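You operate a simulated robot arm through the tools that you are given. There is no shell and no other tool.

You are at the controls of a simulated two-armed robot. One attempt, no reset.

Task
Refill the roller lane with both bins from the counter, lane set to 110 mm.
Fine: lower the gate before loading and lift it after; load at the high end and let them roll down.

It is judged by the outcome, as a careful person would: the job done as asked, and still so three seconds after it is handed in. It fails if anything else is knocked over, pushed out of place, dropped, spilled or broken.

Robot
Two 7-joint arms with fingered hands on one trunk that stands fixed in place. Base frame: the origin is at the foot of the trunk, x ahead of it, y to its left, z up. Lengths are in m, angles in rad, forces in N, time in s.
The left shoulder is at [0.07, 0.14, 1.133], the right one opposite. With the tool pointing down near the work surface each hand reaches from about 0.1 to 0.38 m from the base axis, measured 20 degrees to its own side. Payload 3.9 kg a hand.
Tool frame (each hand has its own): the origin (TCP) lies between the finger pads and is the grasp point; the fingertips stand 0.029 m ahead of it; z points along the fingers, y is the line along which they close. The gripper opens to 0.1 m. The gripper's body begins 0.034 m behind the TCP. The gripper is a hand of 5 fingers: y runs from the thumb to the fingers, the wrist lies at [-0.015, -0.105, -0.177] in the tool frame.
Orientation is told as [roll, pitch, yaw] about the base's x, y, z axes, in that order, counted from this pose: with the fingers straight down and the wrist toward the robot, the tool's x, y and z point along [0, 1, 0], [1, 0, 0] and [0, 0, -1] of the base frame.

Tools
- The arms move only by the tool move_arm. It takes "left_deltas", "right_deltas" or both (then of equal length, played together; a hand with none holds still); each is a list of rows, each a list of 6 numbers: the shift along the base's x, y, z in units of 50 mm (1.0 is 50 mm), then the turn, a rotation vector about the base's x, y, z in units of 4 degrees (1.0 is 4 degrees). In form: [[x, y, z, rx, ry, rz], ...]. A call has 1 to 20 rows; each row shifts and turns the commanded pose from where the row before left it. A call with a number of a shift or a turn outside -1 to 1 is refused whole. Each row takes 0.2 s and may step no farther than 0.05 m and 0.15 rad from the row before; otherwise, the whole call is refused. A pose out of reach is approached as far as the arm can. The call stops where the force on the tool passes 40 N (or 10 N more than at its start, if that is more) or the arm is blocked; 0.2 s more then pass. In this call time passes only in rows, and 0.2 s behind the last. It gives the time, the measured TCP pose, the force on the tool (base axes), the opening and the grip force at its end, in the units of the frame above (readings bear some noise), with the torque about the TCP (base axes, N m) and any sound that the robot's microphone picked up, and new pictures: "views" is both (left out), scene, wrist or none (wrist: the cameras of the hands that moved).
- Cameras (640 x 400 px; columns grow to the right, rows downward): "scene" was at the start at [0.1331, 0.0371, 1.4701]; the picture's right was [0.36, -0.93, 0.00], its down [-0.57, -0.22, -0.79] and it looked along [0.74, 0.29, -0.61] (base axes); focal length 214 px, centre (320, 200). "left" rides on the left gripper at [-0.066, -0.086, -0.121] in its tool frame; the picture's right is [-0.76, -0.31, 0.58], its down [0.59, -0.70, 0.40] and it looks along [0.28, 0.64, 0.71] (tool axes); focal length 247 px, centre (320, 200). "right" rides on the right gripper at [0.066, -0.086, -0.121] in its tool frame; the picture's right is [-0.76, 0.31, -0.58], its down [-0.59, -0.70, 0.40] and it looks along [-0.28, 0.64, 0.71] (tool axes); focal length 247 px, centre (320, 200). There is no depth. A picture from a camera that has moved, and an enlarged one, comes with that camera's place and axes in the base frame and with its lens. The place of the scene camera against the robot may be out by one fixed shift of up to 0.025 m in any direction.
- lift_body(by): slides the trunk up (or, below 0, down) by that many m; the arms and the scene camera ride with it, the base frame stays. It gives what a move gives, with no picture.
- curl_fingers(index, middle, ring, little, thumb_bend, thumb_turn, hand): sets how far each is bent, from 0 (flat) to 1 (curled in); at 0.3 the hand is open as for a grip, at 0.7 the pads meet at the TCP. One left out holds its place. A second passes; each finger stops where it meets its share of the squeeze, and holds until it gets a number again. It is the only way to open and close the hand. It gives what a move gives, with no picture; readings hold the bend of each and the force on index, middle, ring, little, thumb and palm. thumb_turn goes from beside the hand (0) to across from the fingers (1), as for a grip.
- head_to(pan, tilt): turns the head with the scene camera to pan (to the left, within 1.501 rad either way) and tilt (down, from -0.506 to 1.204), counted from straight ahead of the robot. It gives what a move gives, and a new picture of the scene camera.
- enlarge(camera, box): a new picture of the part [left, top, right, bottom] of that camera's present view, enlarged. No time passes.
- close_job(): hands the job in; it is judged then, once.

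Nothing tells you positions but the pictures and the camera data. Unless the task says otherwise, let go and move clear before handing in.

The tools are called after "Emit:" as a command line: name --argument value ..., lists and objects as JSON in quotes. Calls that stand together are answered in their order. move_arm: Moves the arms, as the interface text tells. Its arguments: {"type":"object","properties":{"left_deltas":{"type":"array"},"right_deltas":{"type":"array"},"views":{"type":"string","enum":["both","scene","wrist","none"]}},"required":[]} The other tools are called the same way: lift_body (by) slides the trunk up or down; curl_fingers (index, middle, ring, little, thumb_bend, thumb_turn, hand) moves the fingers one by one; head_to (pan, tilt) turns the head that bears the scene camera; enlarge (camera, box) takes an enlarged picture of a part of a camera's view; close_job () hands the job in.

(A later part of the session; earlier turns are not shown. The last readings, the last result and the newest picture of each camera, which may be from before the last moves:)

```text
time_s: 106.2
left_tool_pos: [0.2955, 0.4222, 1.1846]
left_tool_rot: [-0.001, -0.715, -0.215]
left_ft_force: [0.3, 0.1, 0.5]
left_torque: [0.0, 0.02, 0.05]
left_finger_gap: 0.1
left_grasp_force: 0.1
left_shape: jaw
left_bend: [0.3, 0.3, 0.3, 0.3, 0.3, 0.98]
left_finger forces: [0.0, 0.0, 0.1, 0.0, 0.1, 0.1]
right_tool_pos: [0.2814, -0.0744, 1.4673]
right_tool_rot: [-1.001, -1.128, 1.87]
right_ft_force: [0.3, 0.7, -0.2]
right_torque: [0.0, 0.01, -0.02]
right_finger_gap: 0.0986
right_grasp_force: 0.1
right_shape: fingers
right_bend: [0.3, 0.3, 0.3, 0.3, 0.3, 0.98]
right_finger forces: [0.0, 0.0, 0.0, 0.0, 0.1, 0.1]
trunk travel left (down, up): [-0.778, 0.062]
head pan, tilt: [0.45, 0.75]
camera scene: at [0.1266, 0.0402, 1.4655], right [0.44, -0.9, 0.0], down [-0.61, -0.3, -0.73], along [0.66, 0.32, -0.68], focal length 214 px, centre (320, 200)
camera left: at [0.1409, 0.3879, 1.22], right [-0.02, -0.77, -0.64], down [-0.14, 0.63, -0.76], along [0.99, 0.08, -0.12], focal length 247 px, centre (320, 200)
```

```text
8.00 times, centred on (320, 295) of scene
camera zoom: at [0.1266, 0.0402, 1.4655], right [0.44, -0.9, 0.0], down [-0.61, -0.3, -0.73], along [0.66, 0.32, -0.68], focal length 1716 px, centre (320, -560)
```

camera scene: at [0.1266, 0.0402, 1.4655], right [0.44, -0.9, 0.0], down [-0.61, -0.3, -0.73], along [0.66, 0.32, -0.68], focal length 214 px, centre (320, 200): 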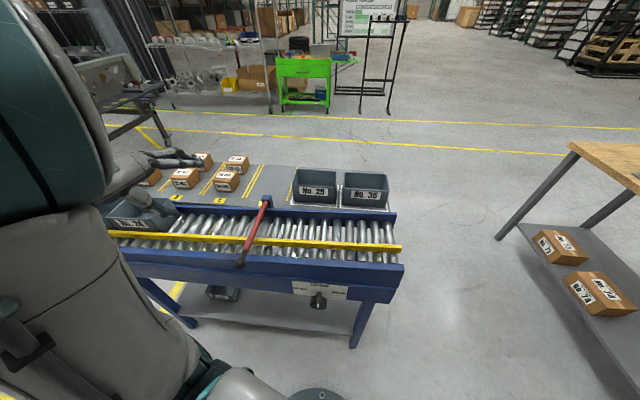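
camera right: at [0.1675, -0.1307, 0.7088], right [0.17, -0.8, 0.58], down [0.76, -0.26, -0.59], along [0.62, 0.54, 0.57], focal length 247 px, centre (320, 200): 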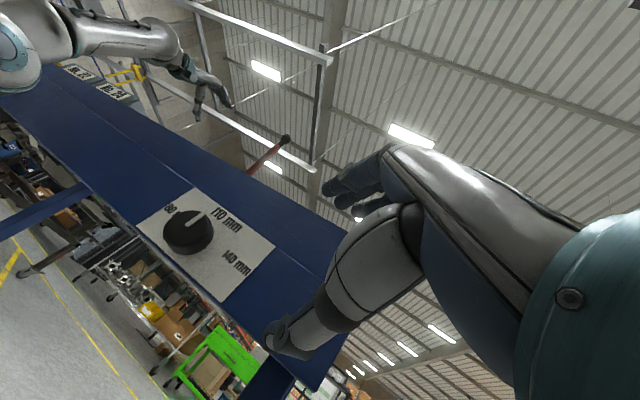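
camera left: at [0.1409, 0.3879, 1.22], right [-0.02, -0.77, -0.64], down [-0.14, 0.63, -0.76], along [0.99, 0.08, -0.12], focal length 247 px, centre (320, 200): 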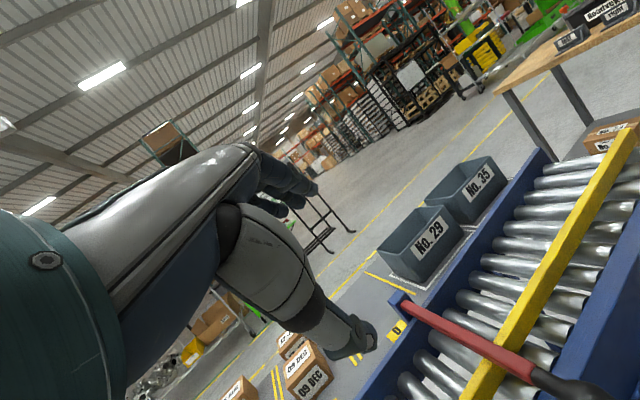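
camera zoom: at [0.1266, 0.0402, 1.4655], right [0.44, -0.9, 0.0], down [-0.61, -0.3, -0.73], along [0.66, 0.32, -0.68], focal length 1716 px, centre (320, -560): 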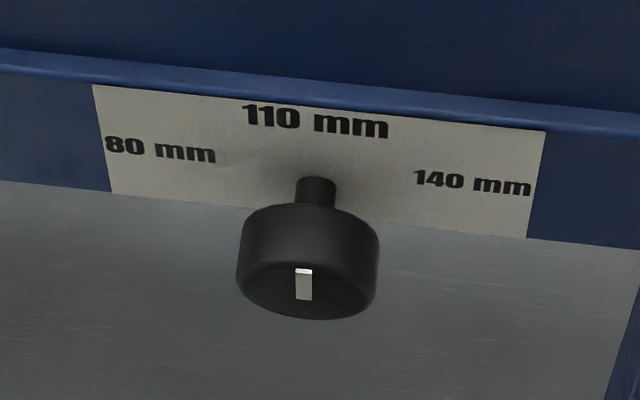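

The gate is down and the knob still reads 110. The right arm suits the loading orientation best, so I'll bring the right hand back to tool-down, starting with undoing its roll and pitch.

Emit:
move_arm --right_deltas '[[0, 0, 0, 0.94, 0.342, 0], [0, 0, 0, 0.94, 0.342, 0], [0, 0, 0, 0.94, 0.342, 0], [0, 0, 0, 0.94, 0.342, 0], [0, 0, 0, 0.94, 0.342, 0], [0, 0, 0, 0.94, 0.342, 0], [0, 0, 0, 0.94, 0.342, 0], [0, 0, 0, 0.94, 0.342, 0], [0, 0, 0, -0.766, 0.643, 0], [0, 0, 0, -0.766, 0.643, 0], [0, 0, 0, -0.766, 0.643, 0], [0, 0, 0, -0.766, 0.643, 0], [0, 0, 0, -0.766, 0.643, 0], [0, 0, 0, -0.766, 0.643, 0], [0, 0, 0, -0.766, 0.643, 0], [0, 0, 0, -0.766, 0.643, 0], [0, 0, 0, -0.766, 0.643, 0], [0, 0, 0, -0.766, 0.643, 0]]' --views "none"

```text
time_s: 110.0
left_tool_pos: [0.2953, 0.4251, 1.1829]
left_tool_rot: [-0.002, -0.713, -0.214]
left_ft_force: [-0.6, -0.2, -0.5]
left_torque: [-0.03, -0.01, -0.01]
left_finger_gap: 0.0999
left_grasp_force: 0.0
left_shape: jaw
left_bend: [0.3, 0.3, 0.3, 0.3, 0.3, 0.98]
left_finger forces: [0.1, 0.1, 0.0, 0.0, 0.0, 0.1]
right_tool_pos: [0.288, -0.0725, 1.4796]
right_tool_rot: [0.142, -0.901, 0.694]
right_ft_force: [0.0, 0.2, -0.5]
right_torque: [-0.03, 0.01, -0.02]
right_finger_gap: 0.0986
right_grasp_force: 0.1
right_shape: fingers
right_bend: [0.3, 0.3, 0.3, 0.3, 0.3, 0.98]
right_finger forces: [0.0, 0.1, 0.0, 0.0, 0.0, 0.0]
right hand out of reach, approached as far as the arm can: row 7, 8
trunk travel left (down, up): [-0.778, 0.062]
head pan, tilt: [0.45, 0.75]
```

Emit:
move_arm --right_deltas '[[0.22, 0.11, -0.1, -0.635, 0.763, 0], [0.22, 0.11, -0.1, -0.635, 0.763, 0], [0.22, 0.11, -0.1, -0.635, 0.763, 0], [0.22, 0.11, -0.1, -0.635, 0.763, 0], [0.22, 0.11, -0.1, -0.635, 0.763, 0], [0.22, 0.11, -0.1, -0.635, 0.763, 0], [0.22, 0.11, -0.1, -0.635, 0.763, 0], [0.22, 0.11, -0.1, -0.635, 0.763, 0], [0.22, 0.11, -0.1, -0.635, 0.763, 0], [0.22, 0.11, -0.1, -0.635, 0.763, 0], [0.22, 0.11, -0.1, -0.635, 0.763, 0], [0.22, 0.11, -0.1, -0.635, 0.763, 0], [0.22, 0.11, -0.1, -0.635, 0.763, 0], [0, 0, 0, -0.78, -0.65, 0], [0, 0, 0, -0.78, -0.65, 0], [0, 0, 0, 0, 0, -0.988], [0, 0, 0, 0, 0, -0.988], [0, 0, 0, 0, 0, -0.988], [0, 0, 0, 0, 0, -0.988], [0, 0, 0, 0, 0, -0.988]]' --views "both"

```text
time_s: 114.2
left_tool_pos: [0.2943, 0.424, 1.1833]
left_tool_rot: [-0.002, -0.714, -0.213]
left_ft_force: [0.3, -0.1, -0.4]
left_torque: [0.02, -0.01, 0.02]
left_finger_gap: 0.0999
left_grasp_force: 0.1
left_shape: jaw
left_bend: [0.3, 0.3, 0.3, 0.3, 0.3, 0.98]
left_finger forces: [0.0, 0.1, 0.0, 0.0, 0.1, 0.0]
right_tool_pos: [0.4306, -0.0014, 1.4138]
right_tool_rot: [0.001, -0.003, 0.351]
right_ft_force: [0.2, 0.2, -0.5]
right_torque: [0.0, 0.01, 0.0]
right_finger_gap: 0.0986
right_grasp_force: 0.0
right_shape: fingers
right_bend: [0.3, 0.3, 0.3, 0.3, 0.3, 0.98]
right_finger forces: [0.0, 0.0, 0.1, 0.0, 0.0, 0.0]
trunk travel left (down, up): [-0.778, 0.062]
head pan, tilt: [0.45, 0.75]
camera scene: at [0.1268, 0.042, 1.4654], right [0.44, -0.9, 0.0], down [-0.61, -0.3, -0.73], along [0.66, 0.32, -0.68], focal length 214 px, centre (320, 200)
camera right: at [0.3273, 0.0316, 1.5356], right [0.55, -0.61, 0.58], down [-0.46, -0.79, -0.4], along [0.7, -0.05, -0.71], focal length 247 px, centre (320, 200)
```

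scene: 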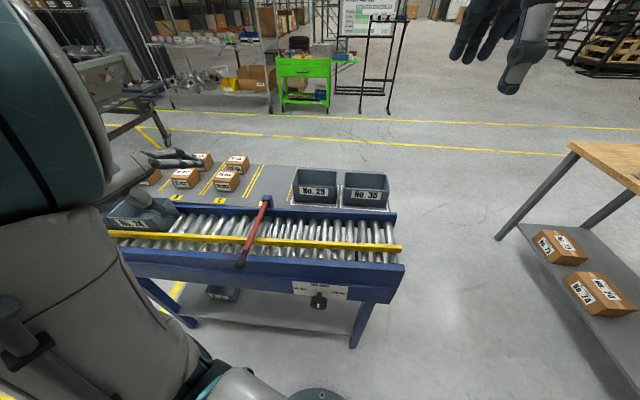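
right: 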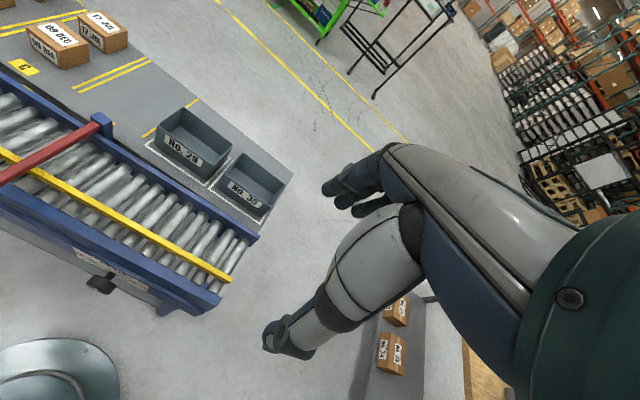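

The right hand is tool-down, squared to the lane. I'll move it over bin 35's near wall at a safe height to test reach and measure the bin.

Emit:
move_arm --right_deltas '[[0.646, 0.35, -0.3, 0, 0, 0], [0.646, 0.35, -0.3, 0, 0, 0], [0.646, 0.35, -0.3, 0, 0, 0], [0.646, 0.35, -0.3, 0, 0, 0], [0.646, 0.35, -0.4, 0, 0, 0], [0.646, 0.35, -0.4, 0, 0, 0], [0.646, 0.35, -0.4, 0, 0, 0], [0.646, 0.35, -0.4, 0, 0, 0]]' --views "both"

```text
time_s: 116.0
left_tool_pos: [0.2961, 0.4232, 1.1836]
left_tool_rot: [-0.002, -0.713, -0.213]
left_ft_force: [0.4, 0.9, 0.3]
left_torque: [-0.01, 0.0, 0.01]
left_finger_gap: 0.0999
left_grasp_force: 0.1
left_shape: jaw
left_bend: [0.3, 0.3, 0.3, 0.3, 0.3, 0.98]
left_finger forces: [0.0, 0.0, 0.0, 0.0, 0.1, 0.0]
right_tool_pos: [0.6416, 0.1007, 1.2753]
right_tool_rot: [0.015, -0.007, 0.332]
right_ft_force: [0.6, 0.1, -0.3]
right_torque: [0.04, 0.04, 0.0]
right_finger_gap: 0.0986
right_grasp_force: 0.2
right_shape: fingers
right_bend: [0.3, 0.3, 0.3, 0.3, 0.3, 0.98]
right_finger forces: [0.1, 0.1, 0.0, 0.0, 0.0, 0.0]
right hand out of reach, approached as far as the arm can: row 6, 7, 8
trunk travel left (down, up): [-0.778, 0.062]
head pan, tilt: [0.45, 0.75]
camera scene: at [0.128, 0.0422, 1.4653], right [0.44, -0.9, 0.0], down [-0.61, -0.3, -0.73], along [0.66, 0.32, -0.68], focal length 214 px, centre (320, 200)
camera right: at [0.54, 0.135, 1.3976], right [0.54, -0.62, 0.57], down [-0.47, -0.78, -0.41], along [0.7, -0.05, -0.71], focal length 247 px, centre (320, 200)
```

scene: 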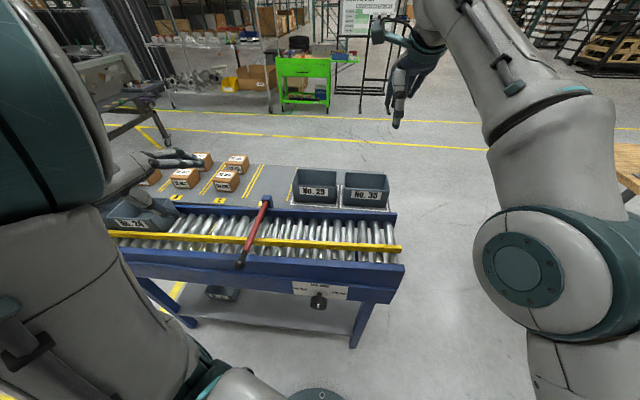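
right: 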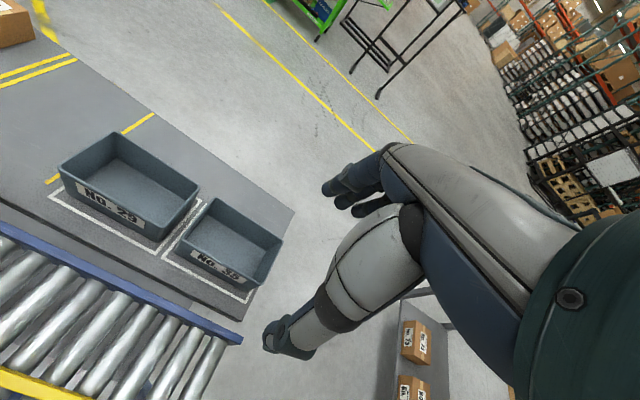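

Emit:
move_arm --right_deltas '[[0, 0, -0.8, 0, 0, 0], [0, 0, -0.8, 0, 0, 0], [0.3, 0.2, -0.8, 0, 0, 0], [0.3, 0.3, -0.8, 0, 0, 0], [0.3, 0.3, 0, 0, 0, 0.2]]' --views "both"

```text
time_s: 117.2
left_tool_pos: [0.2948, 0.4251, 1.1809]
left_tool_rot: [-0.005, -0.715, -0.211]
left_ft_force: [0.5, -0.7, -0.3]
left_torque: [-0.02, -0.02, 0.0]
left_finger_gap: 0.0998
left_grasp_force: 0.1
left_shape: jaw
left_bend: [0.3, 0.3, 0.3, 0.3, 0.3, 0.98]
left_finger forces: [0.0, 0.0, 0.0, 0.0, 0.0, 0.0]
right_tool_pos: [0.6841, 0.1497, 1.1141]
right_tool_rot: [0.0, -0.005, 0.355]
right_ft_force: [-0.8, -0.4, 1.0]
right_torque: [-0.01, -0.01, 0.0]
right_finger_gap: 0.0988
right_grasp_force: 0.1
right_shape: fingers
right_bend: [0.3, 0.3, 0.3, 0.3, 0.3, 0.98]
right_finger forces: [0.0, 0.1, 0.0, 0.1, 0.0, 0.0]
trunk travel left (down, up): [-0.778, 0.062]
head pan, tilt: [0.45, 0.75]
camera scene: at [0.1272, 0.044, 1.4654], right [0.44, -0.9, 0.0], down [-0.61, -0.3, -0.73], along [0.66, 0.32, -0.68], focal length 214 px, centre (320, 200)
camera right: at [0.581, 0.1816, 1.2347], right [0.55, -0.6, 0.58], down [-0.45, -0.8, -0.4], along [0.7, -0.04, -0.71], focal length 247 px, centre (320, 200)
```

scene: 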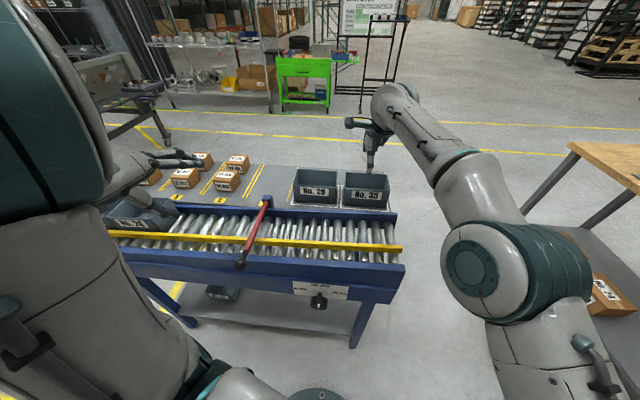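
right: 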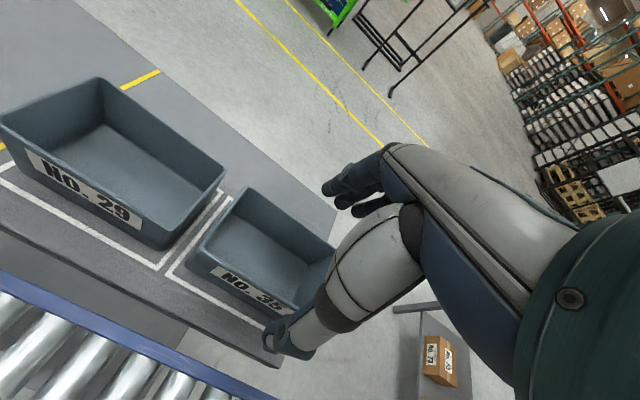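

Emit:
enlarge --camera "right" --box '[140, 160, 380, 370]'

Emit:
enlarge --camera "scene" --box '[270, 100, 430, 220]'

```text
1.90 times, centred on (260, 265) of right
camera zoom: at [0.581, 0.1816, 1.2347], right [0.55, -0.6, 0.58], down [-0.45, -0.8, -0.4], along [0.7, -0.04, -0.71], focal length 470 px, centre (434, 76)
```

zoom: 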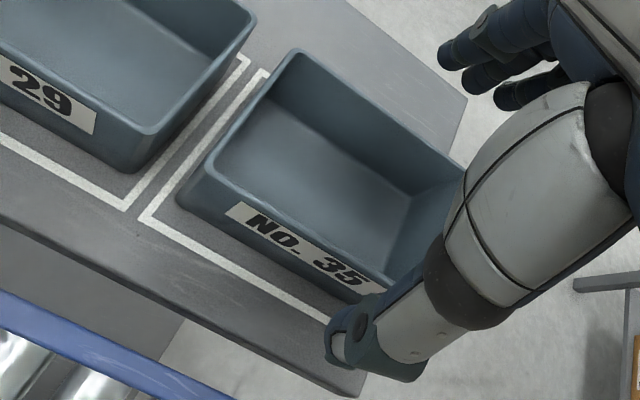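

```text
3.33 times, centred on (350, 160) of scene
camera zoom: at [0.1272, 0.044, 1.4654], right [0.44, -0.9, 0.0], down [-0.61, -0.3, -0.73], along [0.66, 0.32, -0.68], focal length 715 px, centre (220, 333)
```

zoom: 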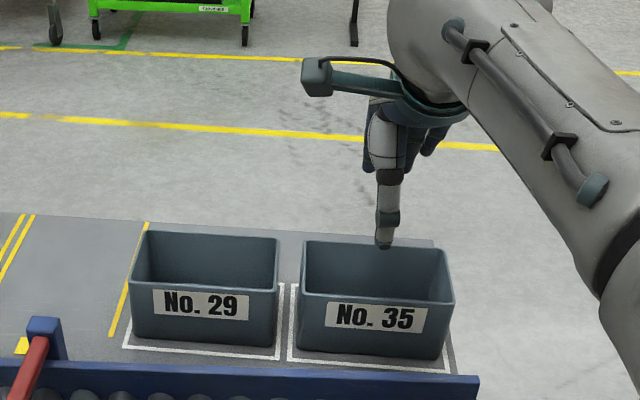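

Bin 35's rim spans n 0.689–0.776 and u 0.035–0.18, and my hand is right above its near wall. I'll pre-shape the fingers a bit narrower and lower halfway.

Emit:
curl_fingers --hand "right" --index 0.38 --middle 0.38 --ring 0.38 --little 0.38 --thumb_bend 0.38

Emit:
move_arm --right_deltas '[[-0.04, -0.06, -0.8, 0, 0, 0], [0, 0, -0.8, 0, 0, 0]]' --views "both"

Emit:
enlarge --camera "right" --box '[140, 130, 380, 370]'

Emit:
enlarge --camera "scene" --box '[270, 100, 430, 220]'

```text
time_s: 118.2
left_tool_pos: [0.2945, 0.4232, 1.1841]
left_tool_rot: [0.0, -0.713, -0.213]
left_ft_force: [0.6, 0.7, 0.1]
left_torque: [-0.03, -0.02, 0.0]
left_finger_gap: 0.1001
left_grasp_force: 0.1
left_shape: jaw
left_bend: [0.3, 0.3, 0.3, 0.3, 0.3, 0.98]
left_finger forces: [0.0, 0.1, 0.0, 0.0, 0.0, 0.1]
right_tool_pos: [0.6835, 0.1485, 1.1122]
right_tool_rot: [0.003, -0.003, 0.36]
right_ft_force: [-0.1, -0.7, 0.4]
right_torque: [-0.01, -0.03, 0.0]
right_finger_gap: 0.0799
right_grasp_force: 0.1
right_shape: fingers
right_bend: [0.38, 0.38, 0.38, 0.38, 0.38, 0.98]
right_finger forces: [0.0, 0.0, 0.0, 0.0, 0.0, 0.0]
trunk travel left (down, up): [-0.778, 0.062]
head pan, tilt: [0.45, 0.75]
```

```text
time_s: 118.8
left_tool_pos: [0.2967, 0.4233, 1.1831]
left_tool_rot: [-0.001, -0.711, -0.215]
left_ft_force: [0.3, -0.3, -0.2]
left_torque: [-0.01, 0.01, 0.03]
left_finger_gap: 0.1
left_grasp_force: 0.0
left_shape: jaw
left_bend: [0.3, 0.3, 0.3, 0.3, 0.3, 0.98]
left_finger forces: [0.0, 0.0, 0.1, 0.0, 0.1, 0.0]
right_tool_pos: [0.6833, 0.1459, 1.0347]
right_tool_rot: [0.009, -0.01, 0.357]
right_ft_force: [0.4, 0.1, -0.6]
right_torque: [0.0, 0.0, -0.01]
right_finger_gap: 0.0799
right_grasp_force: 0.1
right_shape: fingers
right_bend: [0.38, 0.38, 0.38, 0.38, 0.38, 0.98]
right_finger forces: [0.0, 0.1, 0.0, 0.0, 0.0, 0.0]
trunk travel left (down, up): [-0.778, 0.062]
head pan, tilt: [0.45, 0.75]
camera scene: at [0.1282, 0.042, 1.4653], right [0.44, -0.9, 0.0], down [-0.61, -0.3, -0.73], along [0.66, 0.32, -0.68], focal length 214 px, centre (320, 200)
camera right: at [0.5799, 0.1772, 1.1564], right [0.55, -0.61, 0.57], down [-0.45, -0.79, -0.41], along [0.7, -0.03, -0.71], focal length 247 px, centre (320, 200)
```

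scene: 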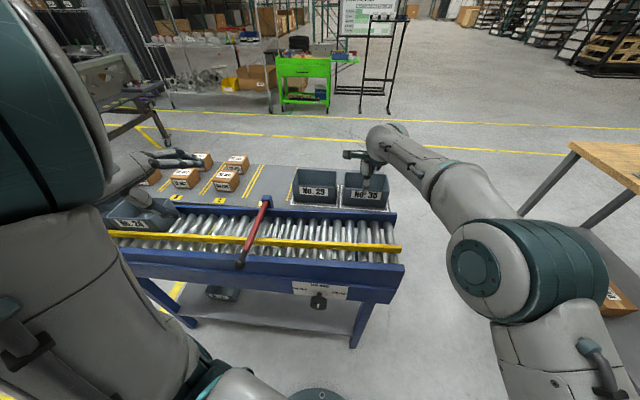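
right: 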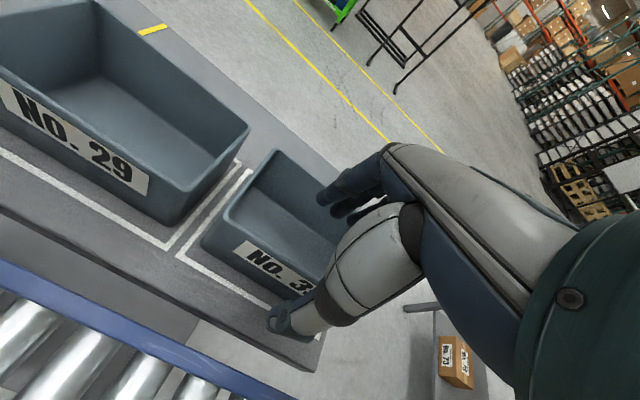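

```text
1.67 times, centred on (260, 250) of right
camera zoom: at [0.5799, 0.1772, 1.1564], right [0.55, -0.61, 0.57], down [-0.45, -0.79, -0.41], along [0.7, -0.03, -0.71], focal length 412 px, centre (420, 117)
```

zoom: 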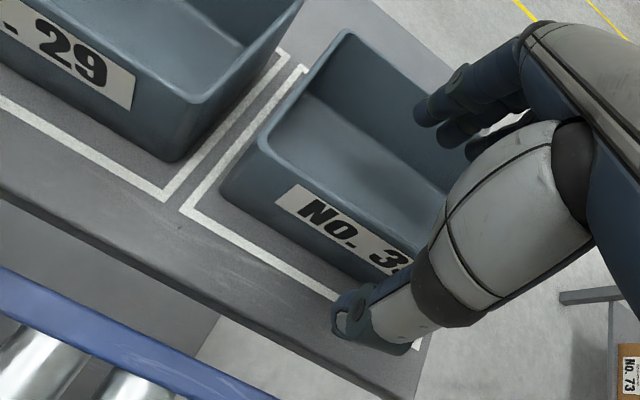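

```text
3.33 times, centred on (350, 160) of scene
camera zoom: at [0.1282, 0.042, 1.4653], right [0.44, -0.9, 0.0], down [-0.61, -0.3, -0.73], along [0.66, 0.32, -0.68], focal length 715 px, centre (220, 333)
```

zoom: 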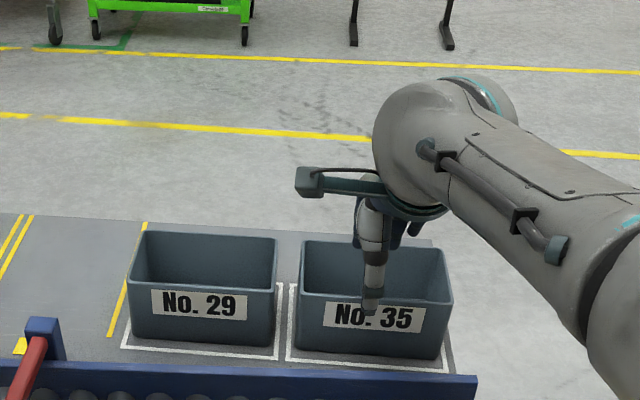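

Thumb is outside the near wall and the fingers are over the inside, as planned. I'll lower to grip depth.

Emit:
move_arm --right_deltas '[[0, 0, -0.6, 0, 0, 0], [0, 0, -0.62, 0, 0, 0]]' --views "both"

Emit:
enlarge --camera "right" --box '[140, 130, 380, 370]'

Emit:
enlarge --camera "scene" --box '[270, 120, 430, 240]'

```text
time_s: 119.4
left_tool_pos: [0.2972, 0.4243, 1.1829]
left_tool_rot: [-0.001, -0.713, -0.212]
left_ft_force: [-0.4, 1.1, -0.4]
left_torque: [-0.01, 0.0, -0.01]
left_finger_gap: 0.1
left_grasp_force: 0.0
left_shape: jaw
left_bend: [0.3, 0.3, 0.3, 0.3, 0.3, 0.98]
left_finger forces: [0.0, 0.0, 0.0, 0.0, 0.0, 0.1]
right_tool_pos: [0.6781, 0.149, 0.9679]
right_tool_rot: [0.0, -0.001, 0.364]
right_ft_force: [0.1, -0.3, 0.5]
right_torque: [0.03, 0.0, 0.02]
right_finger_gap: 0.0798
right_grasp_force: 0.1
right_shape: fingers
right_bend: [0.38, 0.38, 0.38, 0.38, 0.38, 0.98]
right_finger forces: [0.1, 0.1, 0.0, 0.1, 0.0, 0.1]
trunk travel left (down, up): [-0.778, 0.062]
head pan, tilt: [0.45, 0.75]
camera scene: at [0.128, 0.0421, 1.4653], right [0.44, -0.9, 0.0], down [-0.61, -0.3, -0.73], along [0.66, 0.32, -0.68], focal length 214 px, centre (320, 200)
camera right: at [0.5754, 0.181, 1.09], right [0.56, -0.6, 0.58], down [-0.45, -0.8, -0.4], along [0.7, -0.04, -0.71], focal length 247 px, centre (320, 200)
```

scene: 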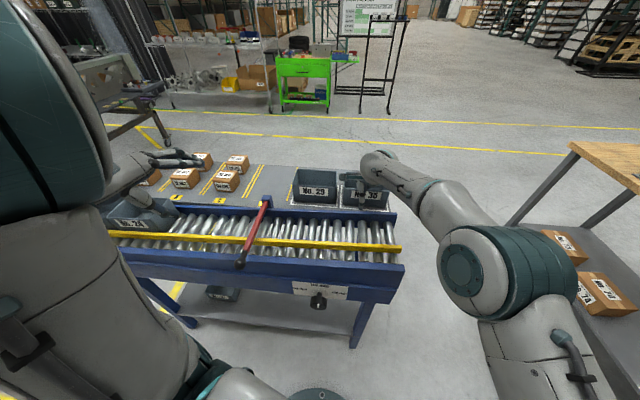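
right: 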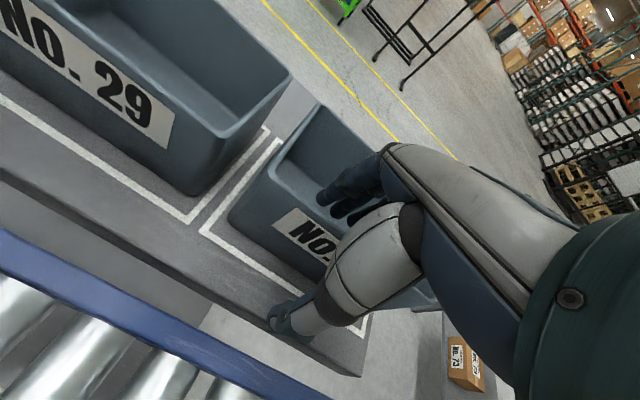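

```text
1.67 times, centred on (260, 250) of right
camera zoom: at [0.5754, 0.181, 1.09], right [0.56, -0.6, 0.58], down [-0.45, -0.8, -0.4], along [0.7, -0.04, -0.71], focal length 412 px, centre (420, 117)
```

zoom: 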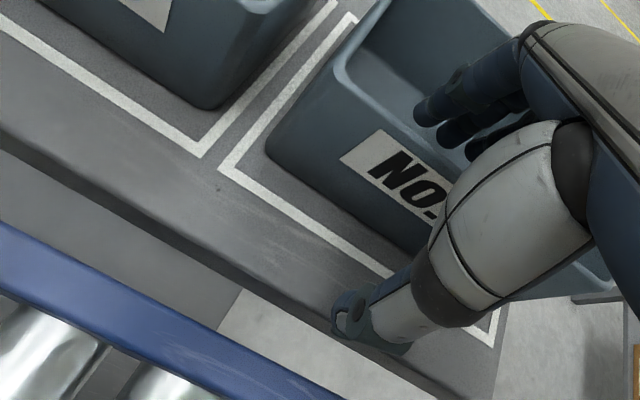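

```text
3.33 times, centred on (350, 180) of scene
camera zoom: at [0.128, 0.0421, 1.4653], right [0.44, -0.9, 0.0], down [-0.61, -0.3, -0.73], along [0.66, 0.32, -0.68], focal length 715 px, centre (220, 267)
```

zoom: 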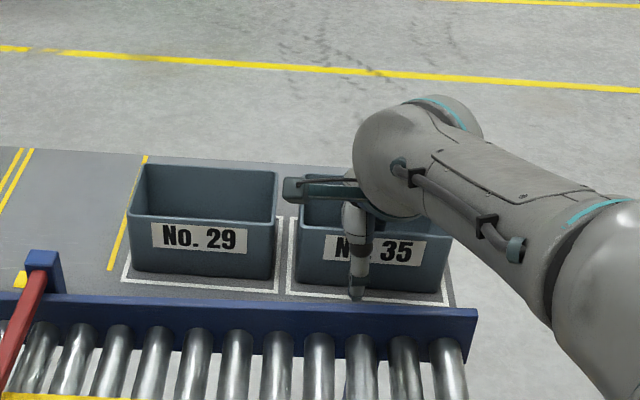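

Emit:
curl_fingers --hand "right" --index 0.6 --middle 0.6 --ring 0.6 --little 0.6 --thumb_bend 0.6

Emit:
curl_fingers --hand "right" --index 0.72 --middle 0.72 --ring 0.72 --little 0.72 --thumb_bend 0.72

Emit:
enlarge --camera "right" --box '[140, 130, 380, 370]'

Emit:
enlarge --camera "scene" --box '[270, 120, 430, 240]'

```text
time_s: 120.4
left_tool_pos: [0.2962, 0.4235, 1.1837]
left_tool_rot: [-0.001, -0.711, -0.212]
left_ft_force: [-0.5, -0.2, -1.0]
left_torque: [0.0, -0.05, 0.0]
left_finger_gap: 0.0997
left_grasp_force: 0.1
left_shape: jaw
left_bend: [0.3, 0.3, 0.3, 0.3, 0.3, 0.98]
left_finger forces: [0.0, 0.0, 0.0, 0.0, 0.1, 0.0]
right_tool_pos: [0.6788, 0.1487, 0.9706]
right_tool_rot: [0.003, -0.005, 0.363]
right_ft_force: [0.8, 0.0, 0.3]
right_torque: [0.01, -0.02, 0.01]
right_finger_gap: 0.026
right_grasp_force: 0.0
right_shape: fingers
right_bend: [0.6, 0.6, 0.6, 0.6, 0.6, 0.98]
right_finger forces: [0.0, 0.1, 0.0, 0.1, 0.2, 0.1]
trunk travel left (down, up): [-0.778, 0.062]
head pan, tilt: [0.45, 0.75]
```

```text
time_s: 121.4
left_tool_pos: [0.2961, 0.4239, 1.1825]
left_tool_rot: [-0.003, -0.714, -0.213]
left_ft_force: [0.0, -0.1, 0.5]
left_torque: [0.04, -0.03, -0.01]
left_finger_gap: 0.1
left_grasp_force: 0.0
left_shape: jaw
left_bend: [0.3, 0.3, 0.3, 0.3, 0.3, 0.98]
left_finger forces: [0.0, 0.0, 0.1, 0.1, 0.0, 0.1]
right_tool_pos: [0.6802, 0.1479, 0.9702]
right_tool_rot: [0.001, -0.003, 0.366]
right_ft_force: [-0.2, 0.7, 0.0]
right_torque: [-0.01, 0.03, 0.01]
right_finger_gap: 0.0011
right_grasp_force: 2.7
right_shape: fingers
right_bend: [0.72, 0.71, 0.72, 0.72, 0.69, 0.97]
right_finger forces: [1.5, 0.9, 0.3, 0.0, 2.9, 0.1]
trunk travel left (down, up): [-0.778, 0.062]
head pan, tilt: [0.45, 0.75]
```

```text
1.67 times, centred on (260, 250) of right
camera zoom: at [0.5755, 0.1802, 1.0922], right [0.55, -0.6, 0.58], down [-0.45, -0.8, -0.4], along [0.7, -0.03, -0.71], focal length 412 px, centre (420, 117)
```

zoom: 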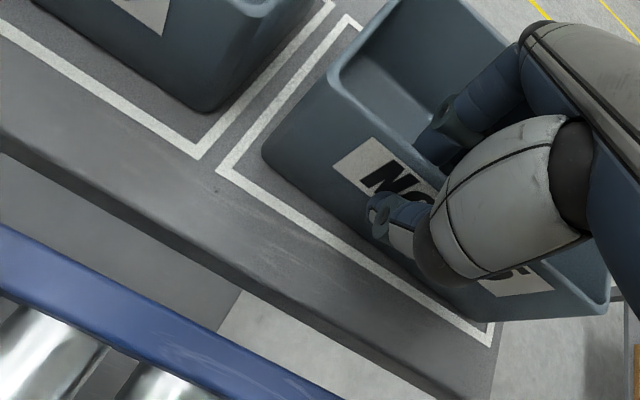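

```text
3.33 times, centred on (350, 180) of scene
camera zoom: at [0.1272, 0.0418, 1.4654], right [0.44, -0.9, 0.0], down [-0.61, -0.3, -0.73], along [0.66, 0.32, -0.68], focal length 715 px, centre (220, 267)
```

zoom: 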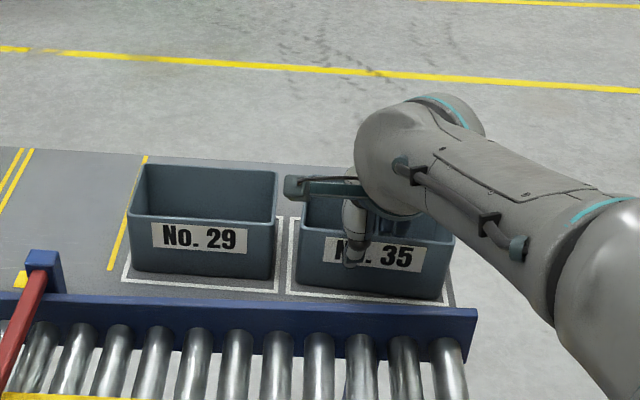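

The wall is now between thumb and fingers. I'll squeeze harder.

Emit:
curl_fingers --hand "right" --index 0.88 --middle 0.88 --ring 0.88 --little 0.88 --thumb_bend 0.88

Emit:
enlarge --camera "right" --box '[140, 130, 380, 370]'

```text
time_s: 122.4
left_tool_pos: [0.2949, 0.424, 1.1829]
left_tool_rot: [0.0, -0.713, -0.212]
left_ft_force: [-0.2, -0.9, 0.8]
left_torque: [0.03, 0.0, 0.02]
left_finger_gap: 0.1002
left_grasp_force: 0.0
left_shape: jaw
left_bend: [0.3, 0.3, 0.3, 0.3, 0.3, 0.98]
left_finger forces: [0.1, 0.1, 0.0, 0.1, 0.0, 0.1]
right_tool_pos: [0.6782, 0.1478, 0.9715]
right_tool_rot: [0.001, -0.002, 0.363]
right_ft_force: [1.9, 0.1, -0.9]
right_torque: [0.04, 0.03, 0.14]
right_finger_gap: 0.0002
right_grasp_force: 19.6
right_shape: fingers
right_bend: [0.8, 0.86, 0.88, 0.88, 0.74, 0.93]
right_finger forces: [12.0, 8.1, 0.0, 0.0, 18.5, 0.0]
trunk travel left (down, up): [-0.778, 0.062]
head pan, tilt: [0.45, 0.75]
```

```text
1.67 times, centred on (260, 250) of right
camera zoom: at [0.5759, 0.1803, 1.092], right [0.55, -0.6, 0.58], down [-0.45, -0.8, -0.4], along [0.7, -0.03, -0.71], focal length 412 px, centre (420, 117)
```

zoom: 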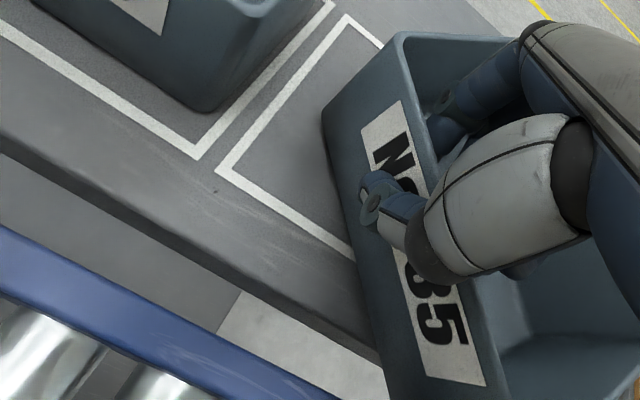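

The bin twisted about 35° in my grip because only index and middle pressed against the thumb. I'll look at its pose before loosening anything.

Emit:
enlarge --camera "scene" --box '[250, 130, 450, 260]'

Emit:
enlarge --camera "right" --box '[0, 0, 640, 400]'

```text
3.08 times, centred on (350, 195) of scene
camera zoom: at [0.1278, 0.0419, 1.4653], right [0.44, -0.9, 0.0], down [-0.61, -0.3, -0.73], along [0.66, 0.32, -0.68], focal length 660 px, centre (228, 215)
```

zoom: 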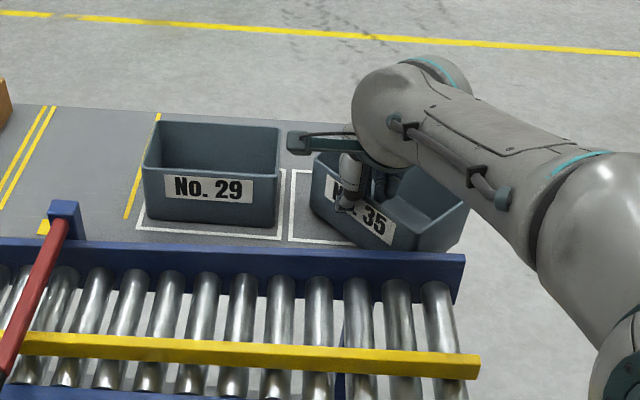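

```text
1.00 times, centred on (320, 200) of right (not enlarged: the box is as wide or as high as the picture)
camera zoom: at [0.5759, 0.1803, 1.092], right [0.55, -0.6, 0.58], down [-0.45, -0.8, -0.4], along [0.7, -0.03, -0.71], focal length 247 px, centre (320, 200)
```

zoom: 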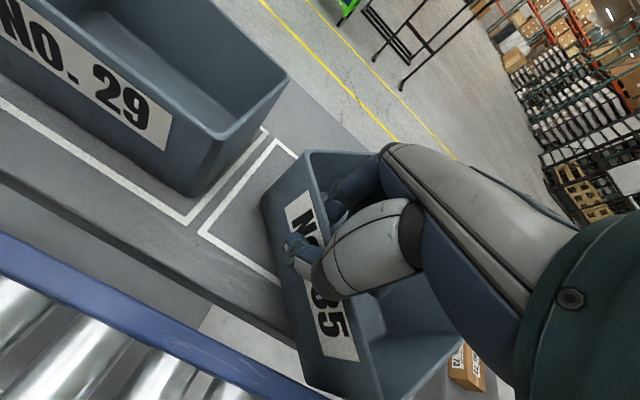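

The bin swung on the thumb since middle, ring and little all pushed on one side of it; it is still safely on the counter. I'll rotate the hand back the other way in place to square the bin up again, a little at a time.

Emit:
move_arm --right_deltas '[[0, 0, 0, 0, 0, 0.9], [0, 0, 0, 0, 0, 0.9], [0, 0, 0, 0, 0, 0.9]]' --views "both"

```text
time_s: 123.2
left_tool_pos: [0.2952, 0.4242, 1.1822]
left_tool_rot: [-0.002, -0.712, -0.213]
left_ft_force: [-0.5, 0.3, 0.1]
left_torque: [0.0, -0.01, -0.05]
left_finger_gap: 0.0997
left_grasp_force: 0.0
left_shape: jaw
left_bend: [0.3, 0.3, 0.3, 0.3, 0.3, 0.98]
left_finger forces: [0.0, 0.0, 0.0, 0.1, 0.0, 0.0]
right_tool_pos: [0.6795, 0.1491, 0.9709]
right_tool_rot: [0.002, -0.004, 0.555]
right_ft_force: [0.7, -0.4, -0.4]
right_torque: [0.01, 0.01, 0.01]
right_finger_gap: 0.0002
right_grasp_force: 17.3
right_shape: fingers
right_bend: [0.8, 0.87, 0.88, 0.88, 0.75, 0.92]
right_finger forces: [15.1, 2.3, 0.0, 0.0, 17.0, 0.0]
trunk travel left (down, up): [-0.778, 0.062]
head pan, tilt: [0.45, 0.75]
camera scene: at [0.1276, 0.0416, 1.4654], right [0.44, -0.9, 0.0], down [-0.61, -0.3, -0.73], along [0.66, 0.32, -0.68], focal length 214 px, centre (320, 200)
camera right: at [0.5718, 0.1602, 1.0921], right [0.66, -0.48, 0.58], down [-0.29, -0.87, -0.4], along [0.7, 0.1, -0.71], focal length 247 px, centre (320, 200)
```

scene: 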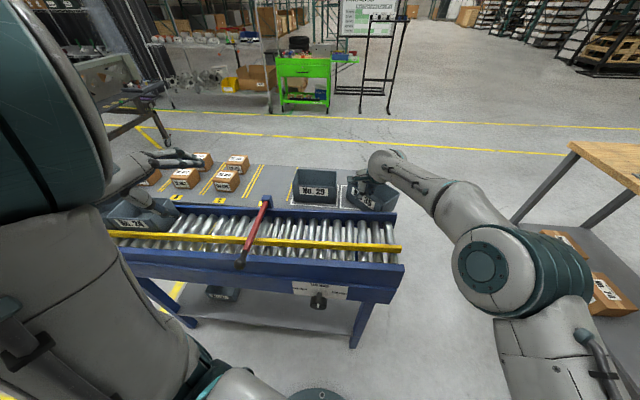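
right: 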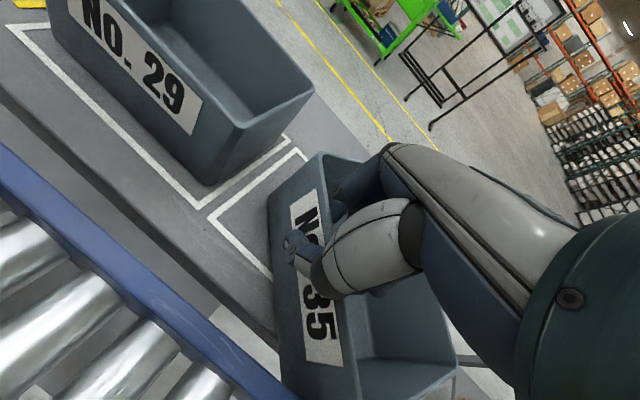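

Emit:
move_arm --right_deltas '[[0, 0, 0, 0, 0, 0.9], [0, 0, 0, 0, 0, 0.9], [0, 0, 0, 0, 0, 0.9], [0, 0, 0, 0, 0, 0.9], [0, 0, 0, 0, 0, 0.9]]' --views "none"

Emit:
enlarge --camera "scene" --box '[250, 130, 450, 260]'

Emit:
enlarge --camera "right" --box '[0, 0, 640, 400]'

```text
time_s: 124.4
left_tool_pos: [0.2966, 0.4228, 1.1833]
left_tool_rot: [-0.002, -0.713, -0.214]
left_ft_force: [0.1, 0.3, -0.1]
left_torque: [-0.02, -0.01, -0.01]
left_finger_gap: 0.1001
left_grasp_force: 0.0
left_shape: jaw
left_bend: [0.3, 0.3, 0.3, 0.3, 0.3, 0.98]
left_finger forces: [0.0, 0.0, 0.0, 0.1, 0.1, 0.0]
right_tool_pos: [0.6789, 0.1489, 0.9695]
right_tool_rot: [0.003, -0.003, 0.867]
right_ft_force: [0.4, -0.6, -0.6]
right_torque: [-0.03, 0.02, 0.0]
right_finger_gap: 0.0
right_grasp_force: 15.9
right_shape: fingers
right_bend: [0.8, 0.88, 0.88, 0.88, 0.75, 0.92]
right_finger forces: [15.7, 0.9, 0.0, 0.0, 16.6, 0.0]
trunk travel left (down, up): [-0.778, 0.062]
head pan, tilt: [0.45, 0.75]
```

```text
3.08 times, centred on (350, 195) of scene
camera zoom: at [0.1275, 0.0417, 1.4654], right [0.44, -0.9, 0.0], down [-0.61, -0.3, -0.73], along [0.66, 0.32, -0.68], focal length 660 px, centre (228, 215)
```

zoom: 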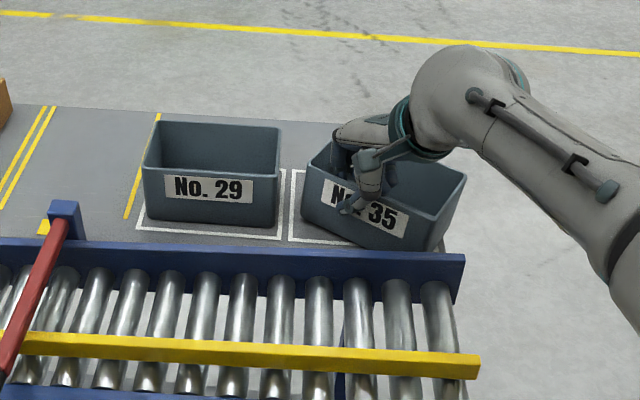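

```text
1.00 times, centred on (320, 200) of right (not enlarged: the box is as wide or as high as the picture)
camera zoom: at [0.5743, 0.1262, 1.0924], right [0.78, -0.26, 0.58], down [-0.01, -0.92, -0.4], along [0.63, 0.31, -0.71], focal length 247 px, centre (320, 200)
```

zoom: 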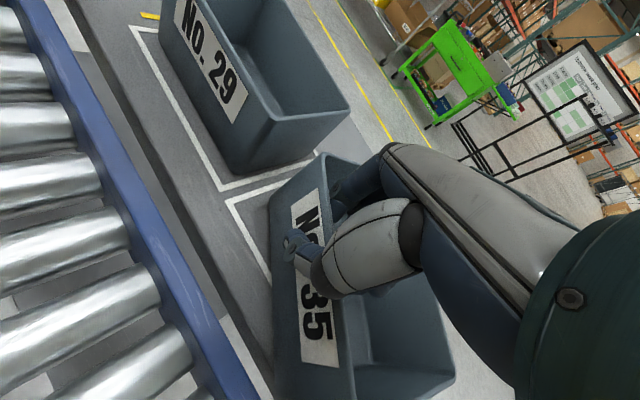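

The bin now turns with the hand. I'll finish squaring it up, then release and use a more stable grasp across its whole width.

Emit:
move_arm --right_deltas '[[0, 0, 0, 0, 0, 0.9], [0, 0, 0, 0, 0, 0.9], [0, 0, 0, 0, 0, 0.9], [0, 0, 0, 0, 0, 0.9]]' --views "none"

Emit:
enlarge --camera "scene" --box '[250, 130, 450, 260]'

```text
time_s: 125.4
left_tool_pos: [0.2953, 0.4241, 1.1827]
left_tool_rot: [0.0, -0.713, -0.213]
left_ft_force: [0.0, 0.3, 0.3]
left_torque: [0.03, -0.04, -0.03]
left_finger_gap: 0.0999
left_grasp_force: 0.2
left_shape: jaw
left_bend: [0.3, 0.3, 0.3, 0.3, 0.3, 0.98]
left_finger forces: [0.0, 0.0, 0.1, 0.0, 0.0, 0.1]
right_tool_pos: [0.6759, 0.1459, 0.9702]
right_tool_rot: [0.001, -0.003, 1.118]
right_ft_force: [0.0, 0.2, -1.4]
right_torque: [0.0, 0.04, -0.01]
right_finger_gap: 0.0001
right_grasp_force: 17.0
right_shape: fingers
right_bend: [0.8, 0.88, 0.88, 0.88, 0.75, 0.92]
right_finger forces: [16.0, 0.6, 0.0, 0.1, 16.8, 0.1]
right hand out of reach, approached as far as the arm can: row 4
trunk travel left (down, up): [-0.778, 0.062]
head pan, tilt: [0.45, 0.75]
```

```text
3.08 times, centred on (350, 195) of scene
camera zoom: at [0.1274, 0.0415, 1.4654], right [0.44, -0.9, 0.0], down [-0.61, -0.3, -0.73], along [0.66, 0.32, -0.68], focal length 660 px, centre (228, 215)
```

zoom: 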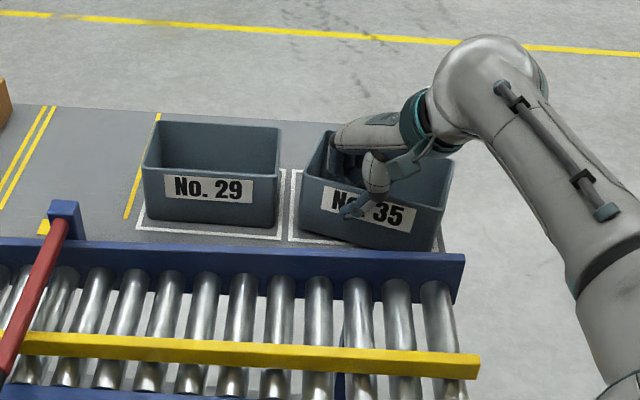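

Emit:
move_arm --right_deltas '[[0, 0, 0, 0, 0, 0.9], [0.02, 0.02, 0, 0, 0, 0.9], [0.02, 0.02, 0, 0, 0, 0.9]]' --views "none"

Emit:
enlarge --camera "scene" --box '[250, 130, 450, 260]'

Emit:
enlarge --camera "right" --box '[0, 0, 640, 400]'

```text
time_s: 126.2
left_tool_pos: [0.2966, 0.4235, 1.1823]
left_tool_rot: [-0.002, -0.714, -0.214]
left_ft_force: [0.3, 0.1, 0.1]
left_torque: [0.03, -0.01, 0.01]
left_finger_gap: 0.0998
left_grasp_force: 0.1
left_shape: jaw
left_bend: [0.3, 0.3, 0.3, 0.3, 0.3, 0.98]
left_finger forces: [0.1, 0.0, 0.0, 0.0, 0.1, 0.1]
right_tool_pos: [0.6622, 0.1343, 0.9699]
right_tool_rot: [0.001, -0.004, 1.307]
right_ft_force: [-0.3, -0.1, -2.0]
right_torque: [-0.03, 0.02, -0.03]
right_finger_gap: 0.0
right_grasp_force: 16.4
right_shape: fingers
right_bend: [0.8, 0.88, 0.88, 0.88, 0.75, 0.92]
right_finger forces: [16.0, 0.7, 0.1, 0.1, 16.7, 0.0]
right hand out of reach, approached as far as the arm can: row 1, 2, 3
trunk travel left (down, up): [-0.778, 0.062]
head pan, tilt: [0.45, 0.75]
```

```text
3.08 times, centred on (350, 195) of scene
camera zoom: at [0.1272, 0.0421, 1.4654], right [0.44, -0.9, 0.0], down [-0.61, -0.3, -0.73], along [0.66, 0.32, -0.68], focal length 660 px, centre (228, 215)
```

zoom: 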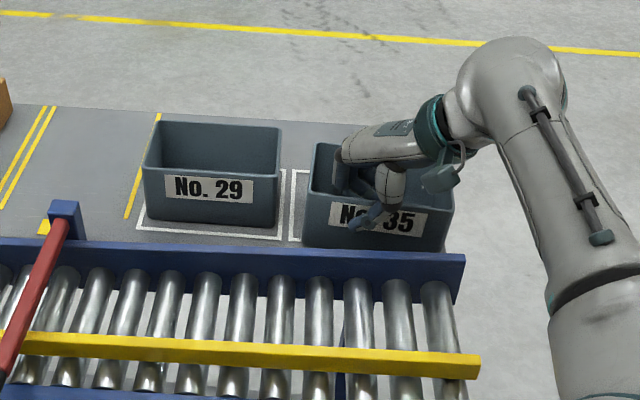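

```text
1.00 times, centred on (320, 200) of right (not enlarged: the box is as wide or as high as the picture)
camera zoom: at [0.5772, 0.0696, 1.0908], right [0.81, 0.1, 0.58], down [0.39, -0.83, -0.4], along [0.44, 0.55, -0.71], focal length 247 px, centre (320, 200)
```

zoom: 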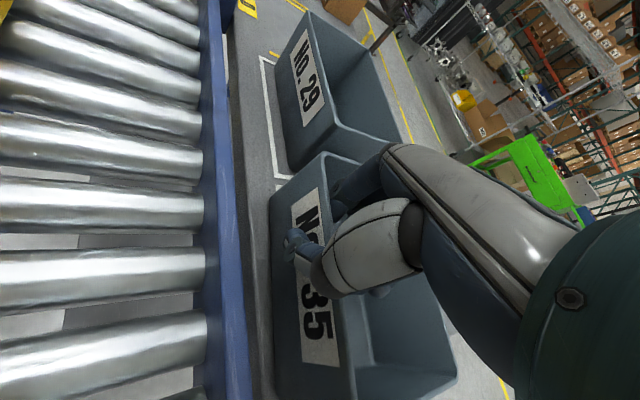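

The bin is squared with the lane again and follows the thumb–index pinch rigidly. I'll try a small 20 mm test lift to see whether it holds level.

Emit:
move_arm --right_deltas '[[0, 0, 0.2, 0, 0, 0], [0, 0, 0.2, 0, 0, 0]]' --views "none"

Emit:
enlarge --camera "scene" --box '[250, 130, 450, 260]'

Emit:
enlarge --camera "right" --box '[200, 100, 520, 400]'

```text
time_s: 126.8
left_tool_pos: [0.2955, 0.4241, 1.182]
left_tool_rot: [-0.002, -0.713, -0.213]
left_ft_force: [-0.1, -0.6, -0.9]
left_torque: [-0.01, -0.01, 0.03]
left_finger_gap: 0.1
left_grasp_force: 0.0
left_shape: jaw
left_bend: [0.3, 0.3, 0.3, 0.3, 0.3, 0.98]
left_finger forces: [0.1, 0.0, 0.1, 0.1, 0.0, 0.1]
right_tool_pos: [0.6619, 0.1355, 0.9895]
right_tool_rot: [0.002, -0.004, 1.306]
right_ft_force: [-0.2, 0.5, -1.8]
right_torque: [0.03, 0.03, -0.03]
right_finger_gap: 0.0
right_grasp_force: 16.9
right_shape: fingers
right_bend: [0.8, 0.88, 0.88, 0.88, 0.76, 0.92]
right_finger forces: [15.5, 1.4, 0.1, 0.0, 16.8, 0.1]
trunk travel left (down, up): [-0.778, 0.062]
head pan, tilt: [0.45, 0.75]
```

```text
3.08 times, centred on (350, 195) of scene
camera zoom: at [0.1272, 0.0418, 1.4654], right [0.44, -0.9, 0.0], down [-0.61, -0.3, -0.73], along [0.66, 0.32, -0.68], focal length 660 px, centre (228, 215)
```

zoom: 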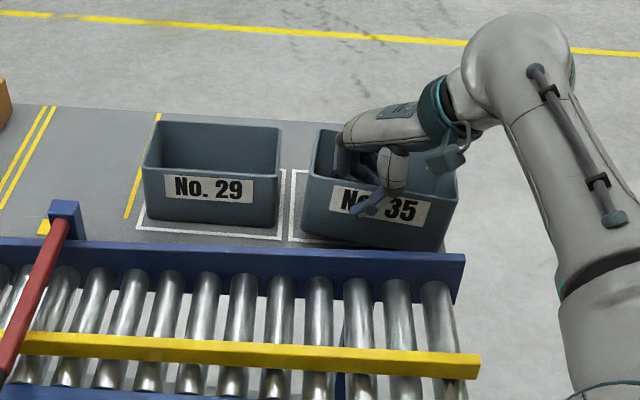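

```text
1.33 times, centred on (360, 250) of right
camera zoom: at [0.5767, 0.07, 1.111], right [0.81, 0.1, 0.58], down [0.38, -0.83, -0.4], along [0.44, 0.55, -0.71], focal length 329 px, centre (267, 133)
```

zoom: 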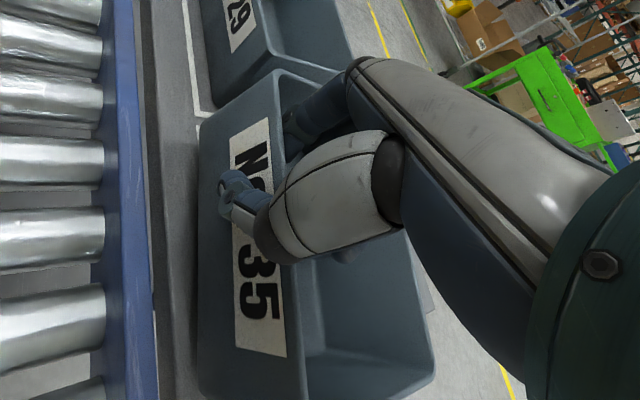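

The bin lifts (it's light, about 0.25 kg) but droops to its right because I'm gripping left of centre. I'll set it down, loosen slightly, slide 30 mm along the wall toward its middle, and re-pinch.

Emit:
move_arm --right_deltas '[[0, 0, -0.2, 0, 0, 0], [0, 0, -0.19, 0, 0, 0]]' --views "none"

Emit:
curl_fingers --hand "right" --index 0.6 --thumb_bend 0.6 --middle 0.7

Emit:
enlarge --camera "right" --box '[200, 100, 520, 400]'

```text
time_s: 127.4
left_tool_pos: [0.2952, 0.4229, 1.1834]
left_tool_rot: [-0.003, -0.713, -0.212]
left_ft_force: [0.0, -0.4, 1.3]
left_torque: [0.0, -0.02, -0.01]
left_finger_gap: 0.0998
left_grasp_force: 0.1
left_shape: jaw
left_bend: [0.3, 0.3, 0.3, 0.3, 0.3, 0.98]
left_finger forces: [0.1, 0.1, 0.0, 0.0, 0.1, 0.0]
right_tool_pos: [0.6638, 0.1354, 0.9703]
right_tool_rot: [0.001, -0.003, 1.308]
right_ft_force: [0.0, 0.4, -0.2]
right_torque: [-0.05, 0.0, 0.02]
right_finger_gap: 0.0002
right_grasp_force: 16.0
right_shape: fingers
right_bend: [0.8, 0.88, 0.88, 0.88, 0.76, 0.92]
right_finger forces: [15.4, 0.6, 0.0, 0.1, 16.4, 0.0]
trunk travel left (down, up): [-0.778, 0.062]
head pan, tilt: [0.45, 0.75]
```

```text
time_s: 128.4
left_tool_pos: [0.2953, 0.4238, 1.1824]
left_tool_rot: [0.0, -0.715, -0.213]
left_ft_force: [-0.3, -0.9, 0.5]
left_torque: [-0.02, 0.01, 0.06]
left_finger_gap: 0.0998
left_grasp_force: 0.1
left_shape: jaw
left_bend: [0.3, 0.3, 0.3, 0.3, 0.3, 0.98]
left_finger forces: [0.1, 0.0, 0.0, 0.0, 0.0, 0.0]
right_tool_pos: [0.6609, 0.1348, 0.9703]
right_tool_rot: [0.001, -0.002, 1.307]
right_ft_force: [-0.1, 0.5, 0.5]
right_torque: [0.04, 0.03, 0.0]
right_finger_gap: 0.025
right_grasp_force: 0.1
right_shape: fingers
right_bend: [0.6, 0.7, 0.88, 0.88, 0.6, 0.97]
right_finger forces: [0.0, 0.0, 0.0, 0.0, 0.0, 0.1]
trunk travel left (down, up): [-0.778, 0.062]
head pan, tilt: [0.45, 0.75]
```

```text
1.33 times, centred on (360, 250) of right
camera zoom: at [0.5769, 0.07, 1.0915], right [0.81, 0.1, 0.58], down [0.38, -0.83, -0.4], along [0.44, 0.55, -0.71], focal length 329 px, centre (267, 133)
```

zoom: 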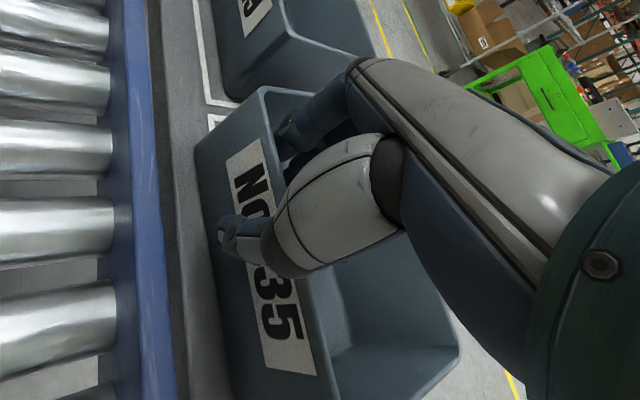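

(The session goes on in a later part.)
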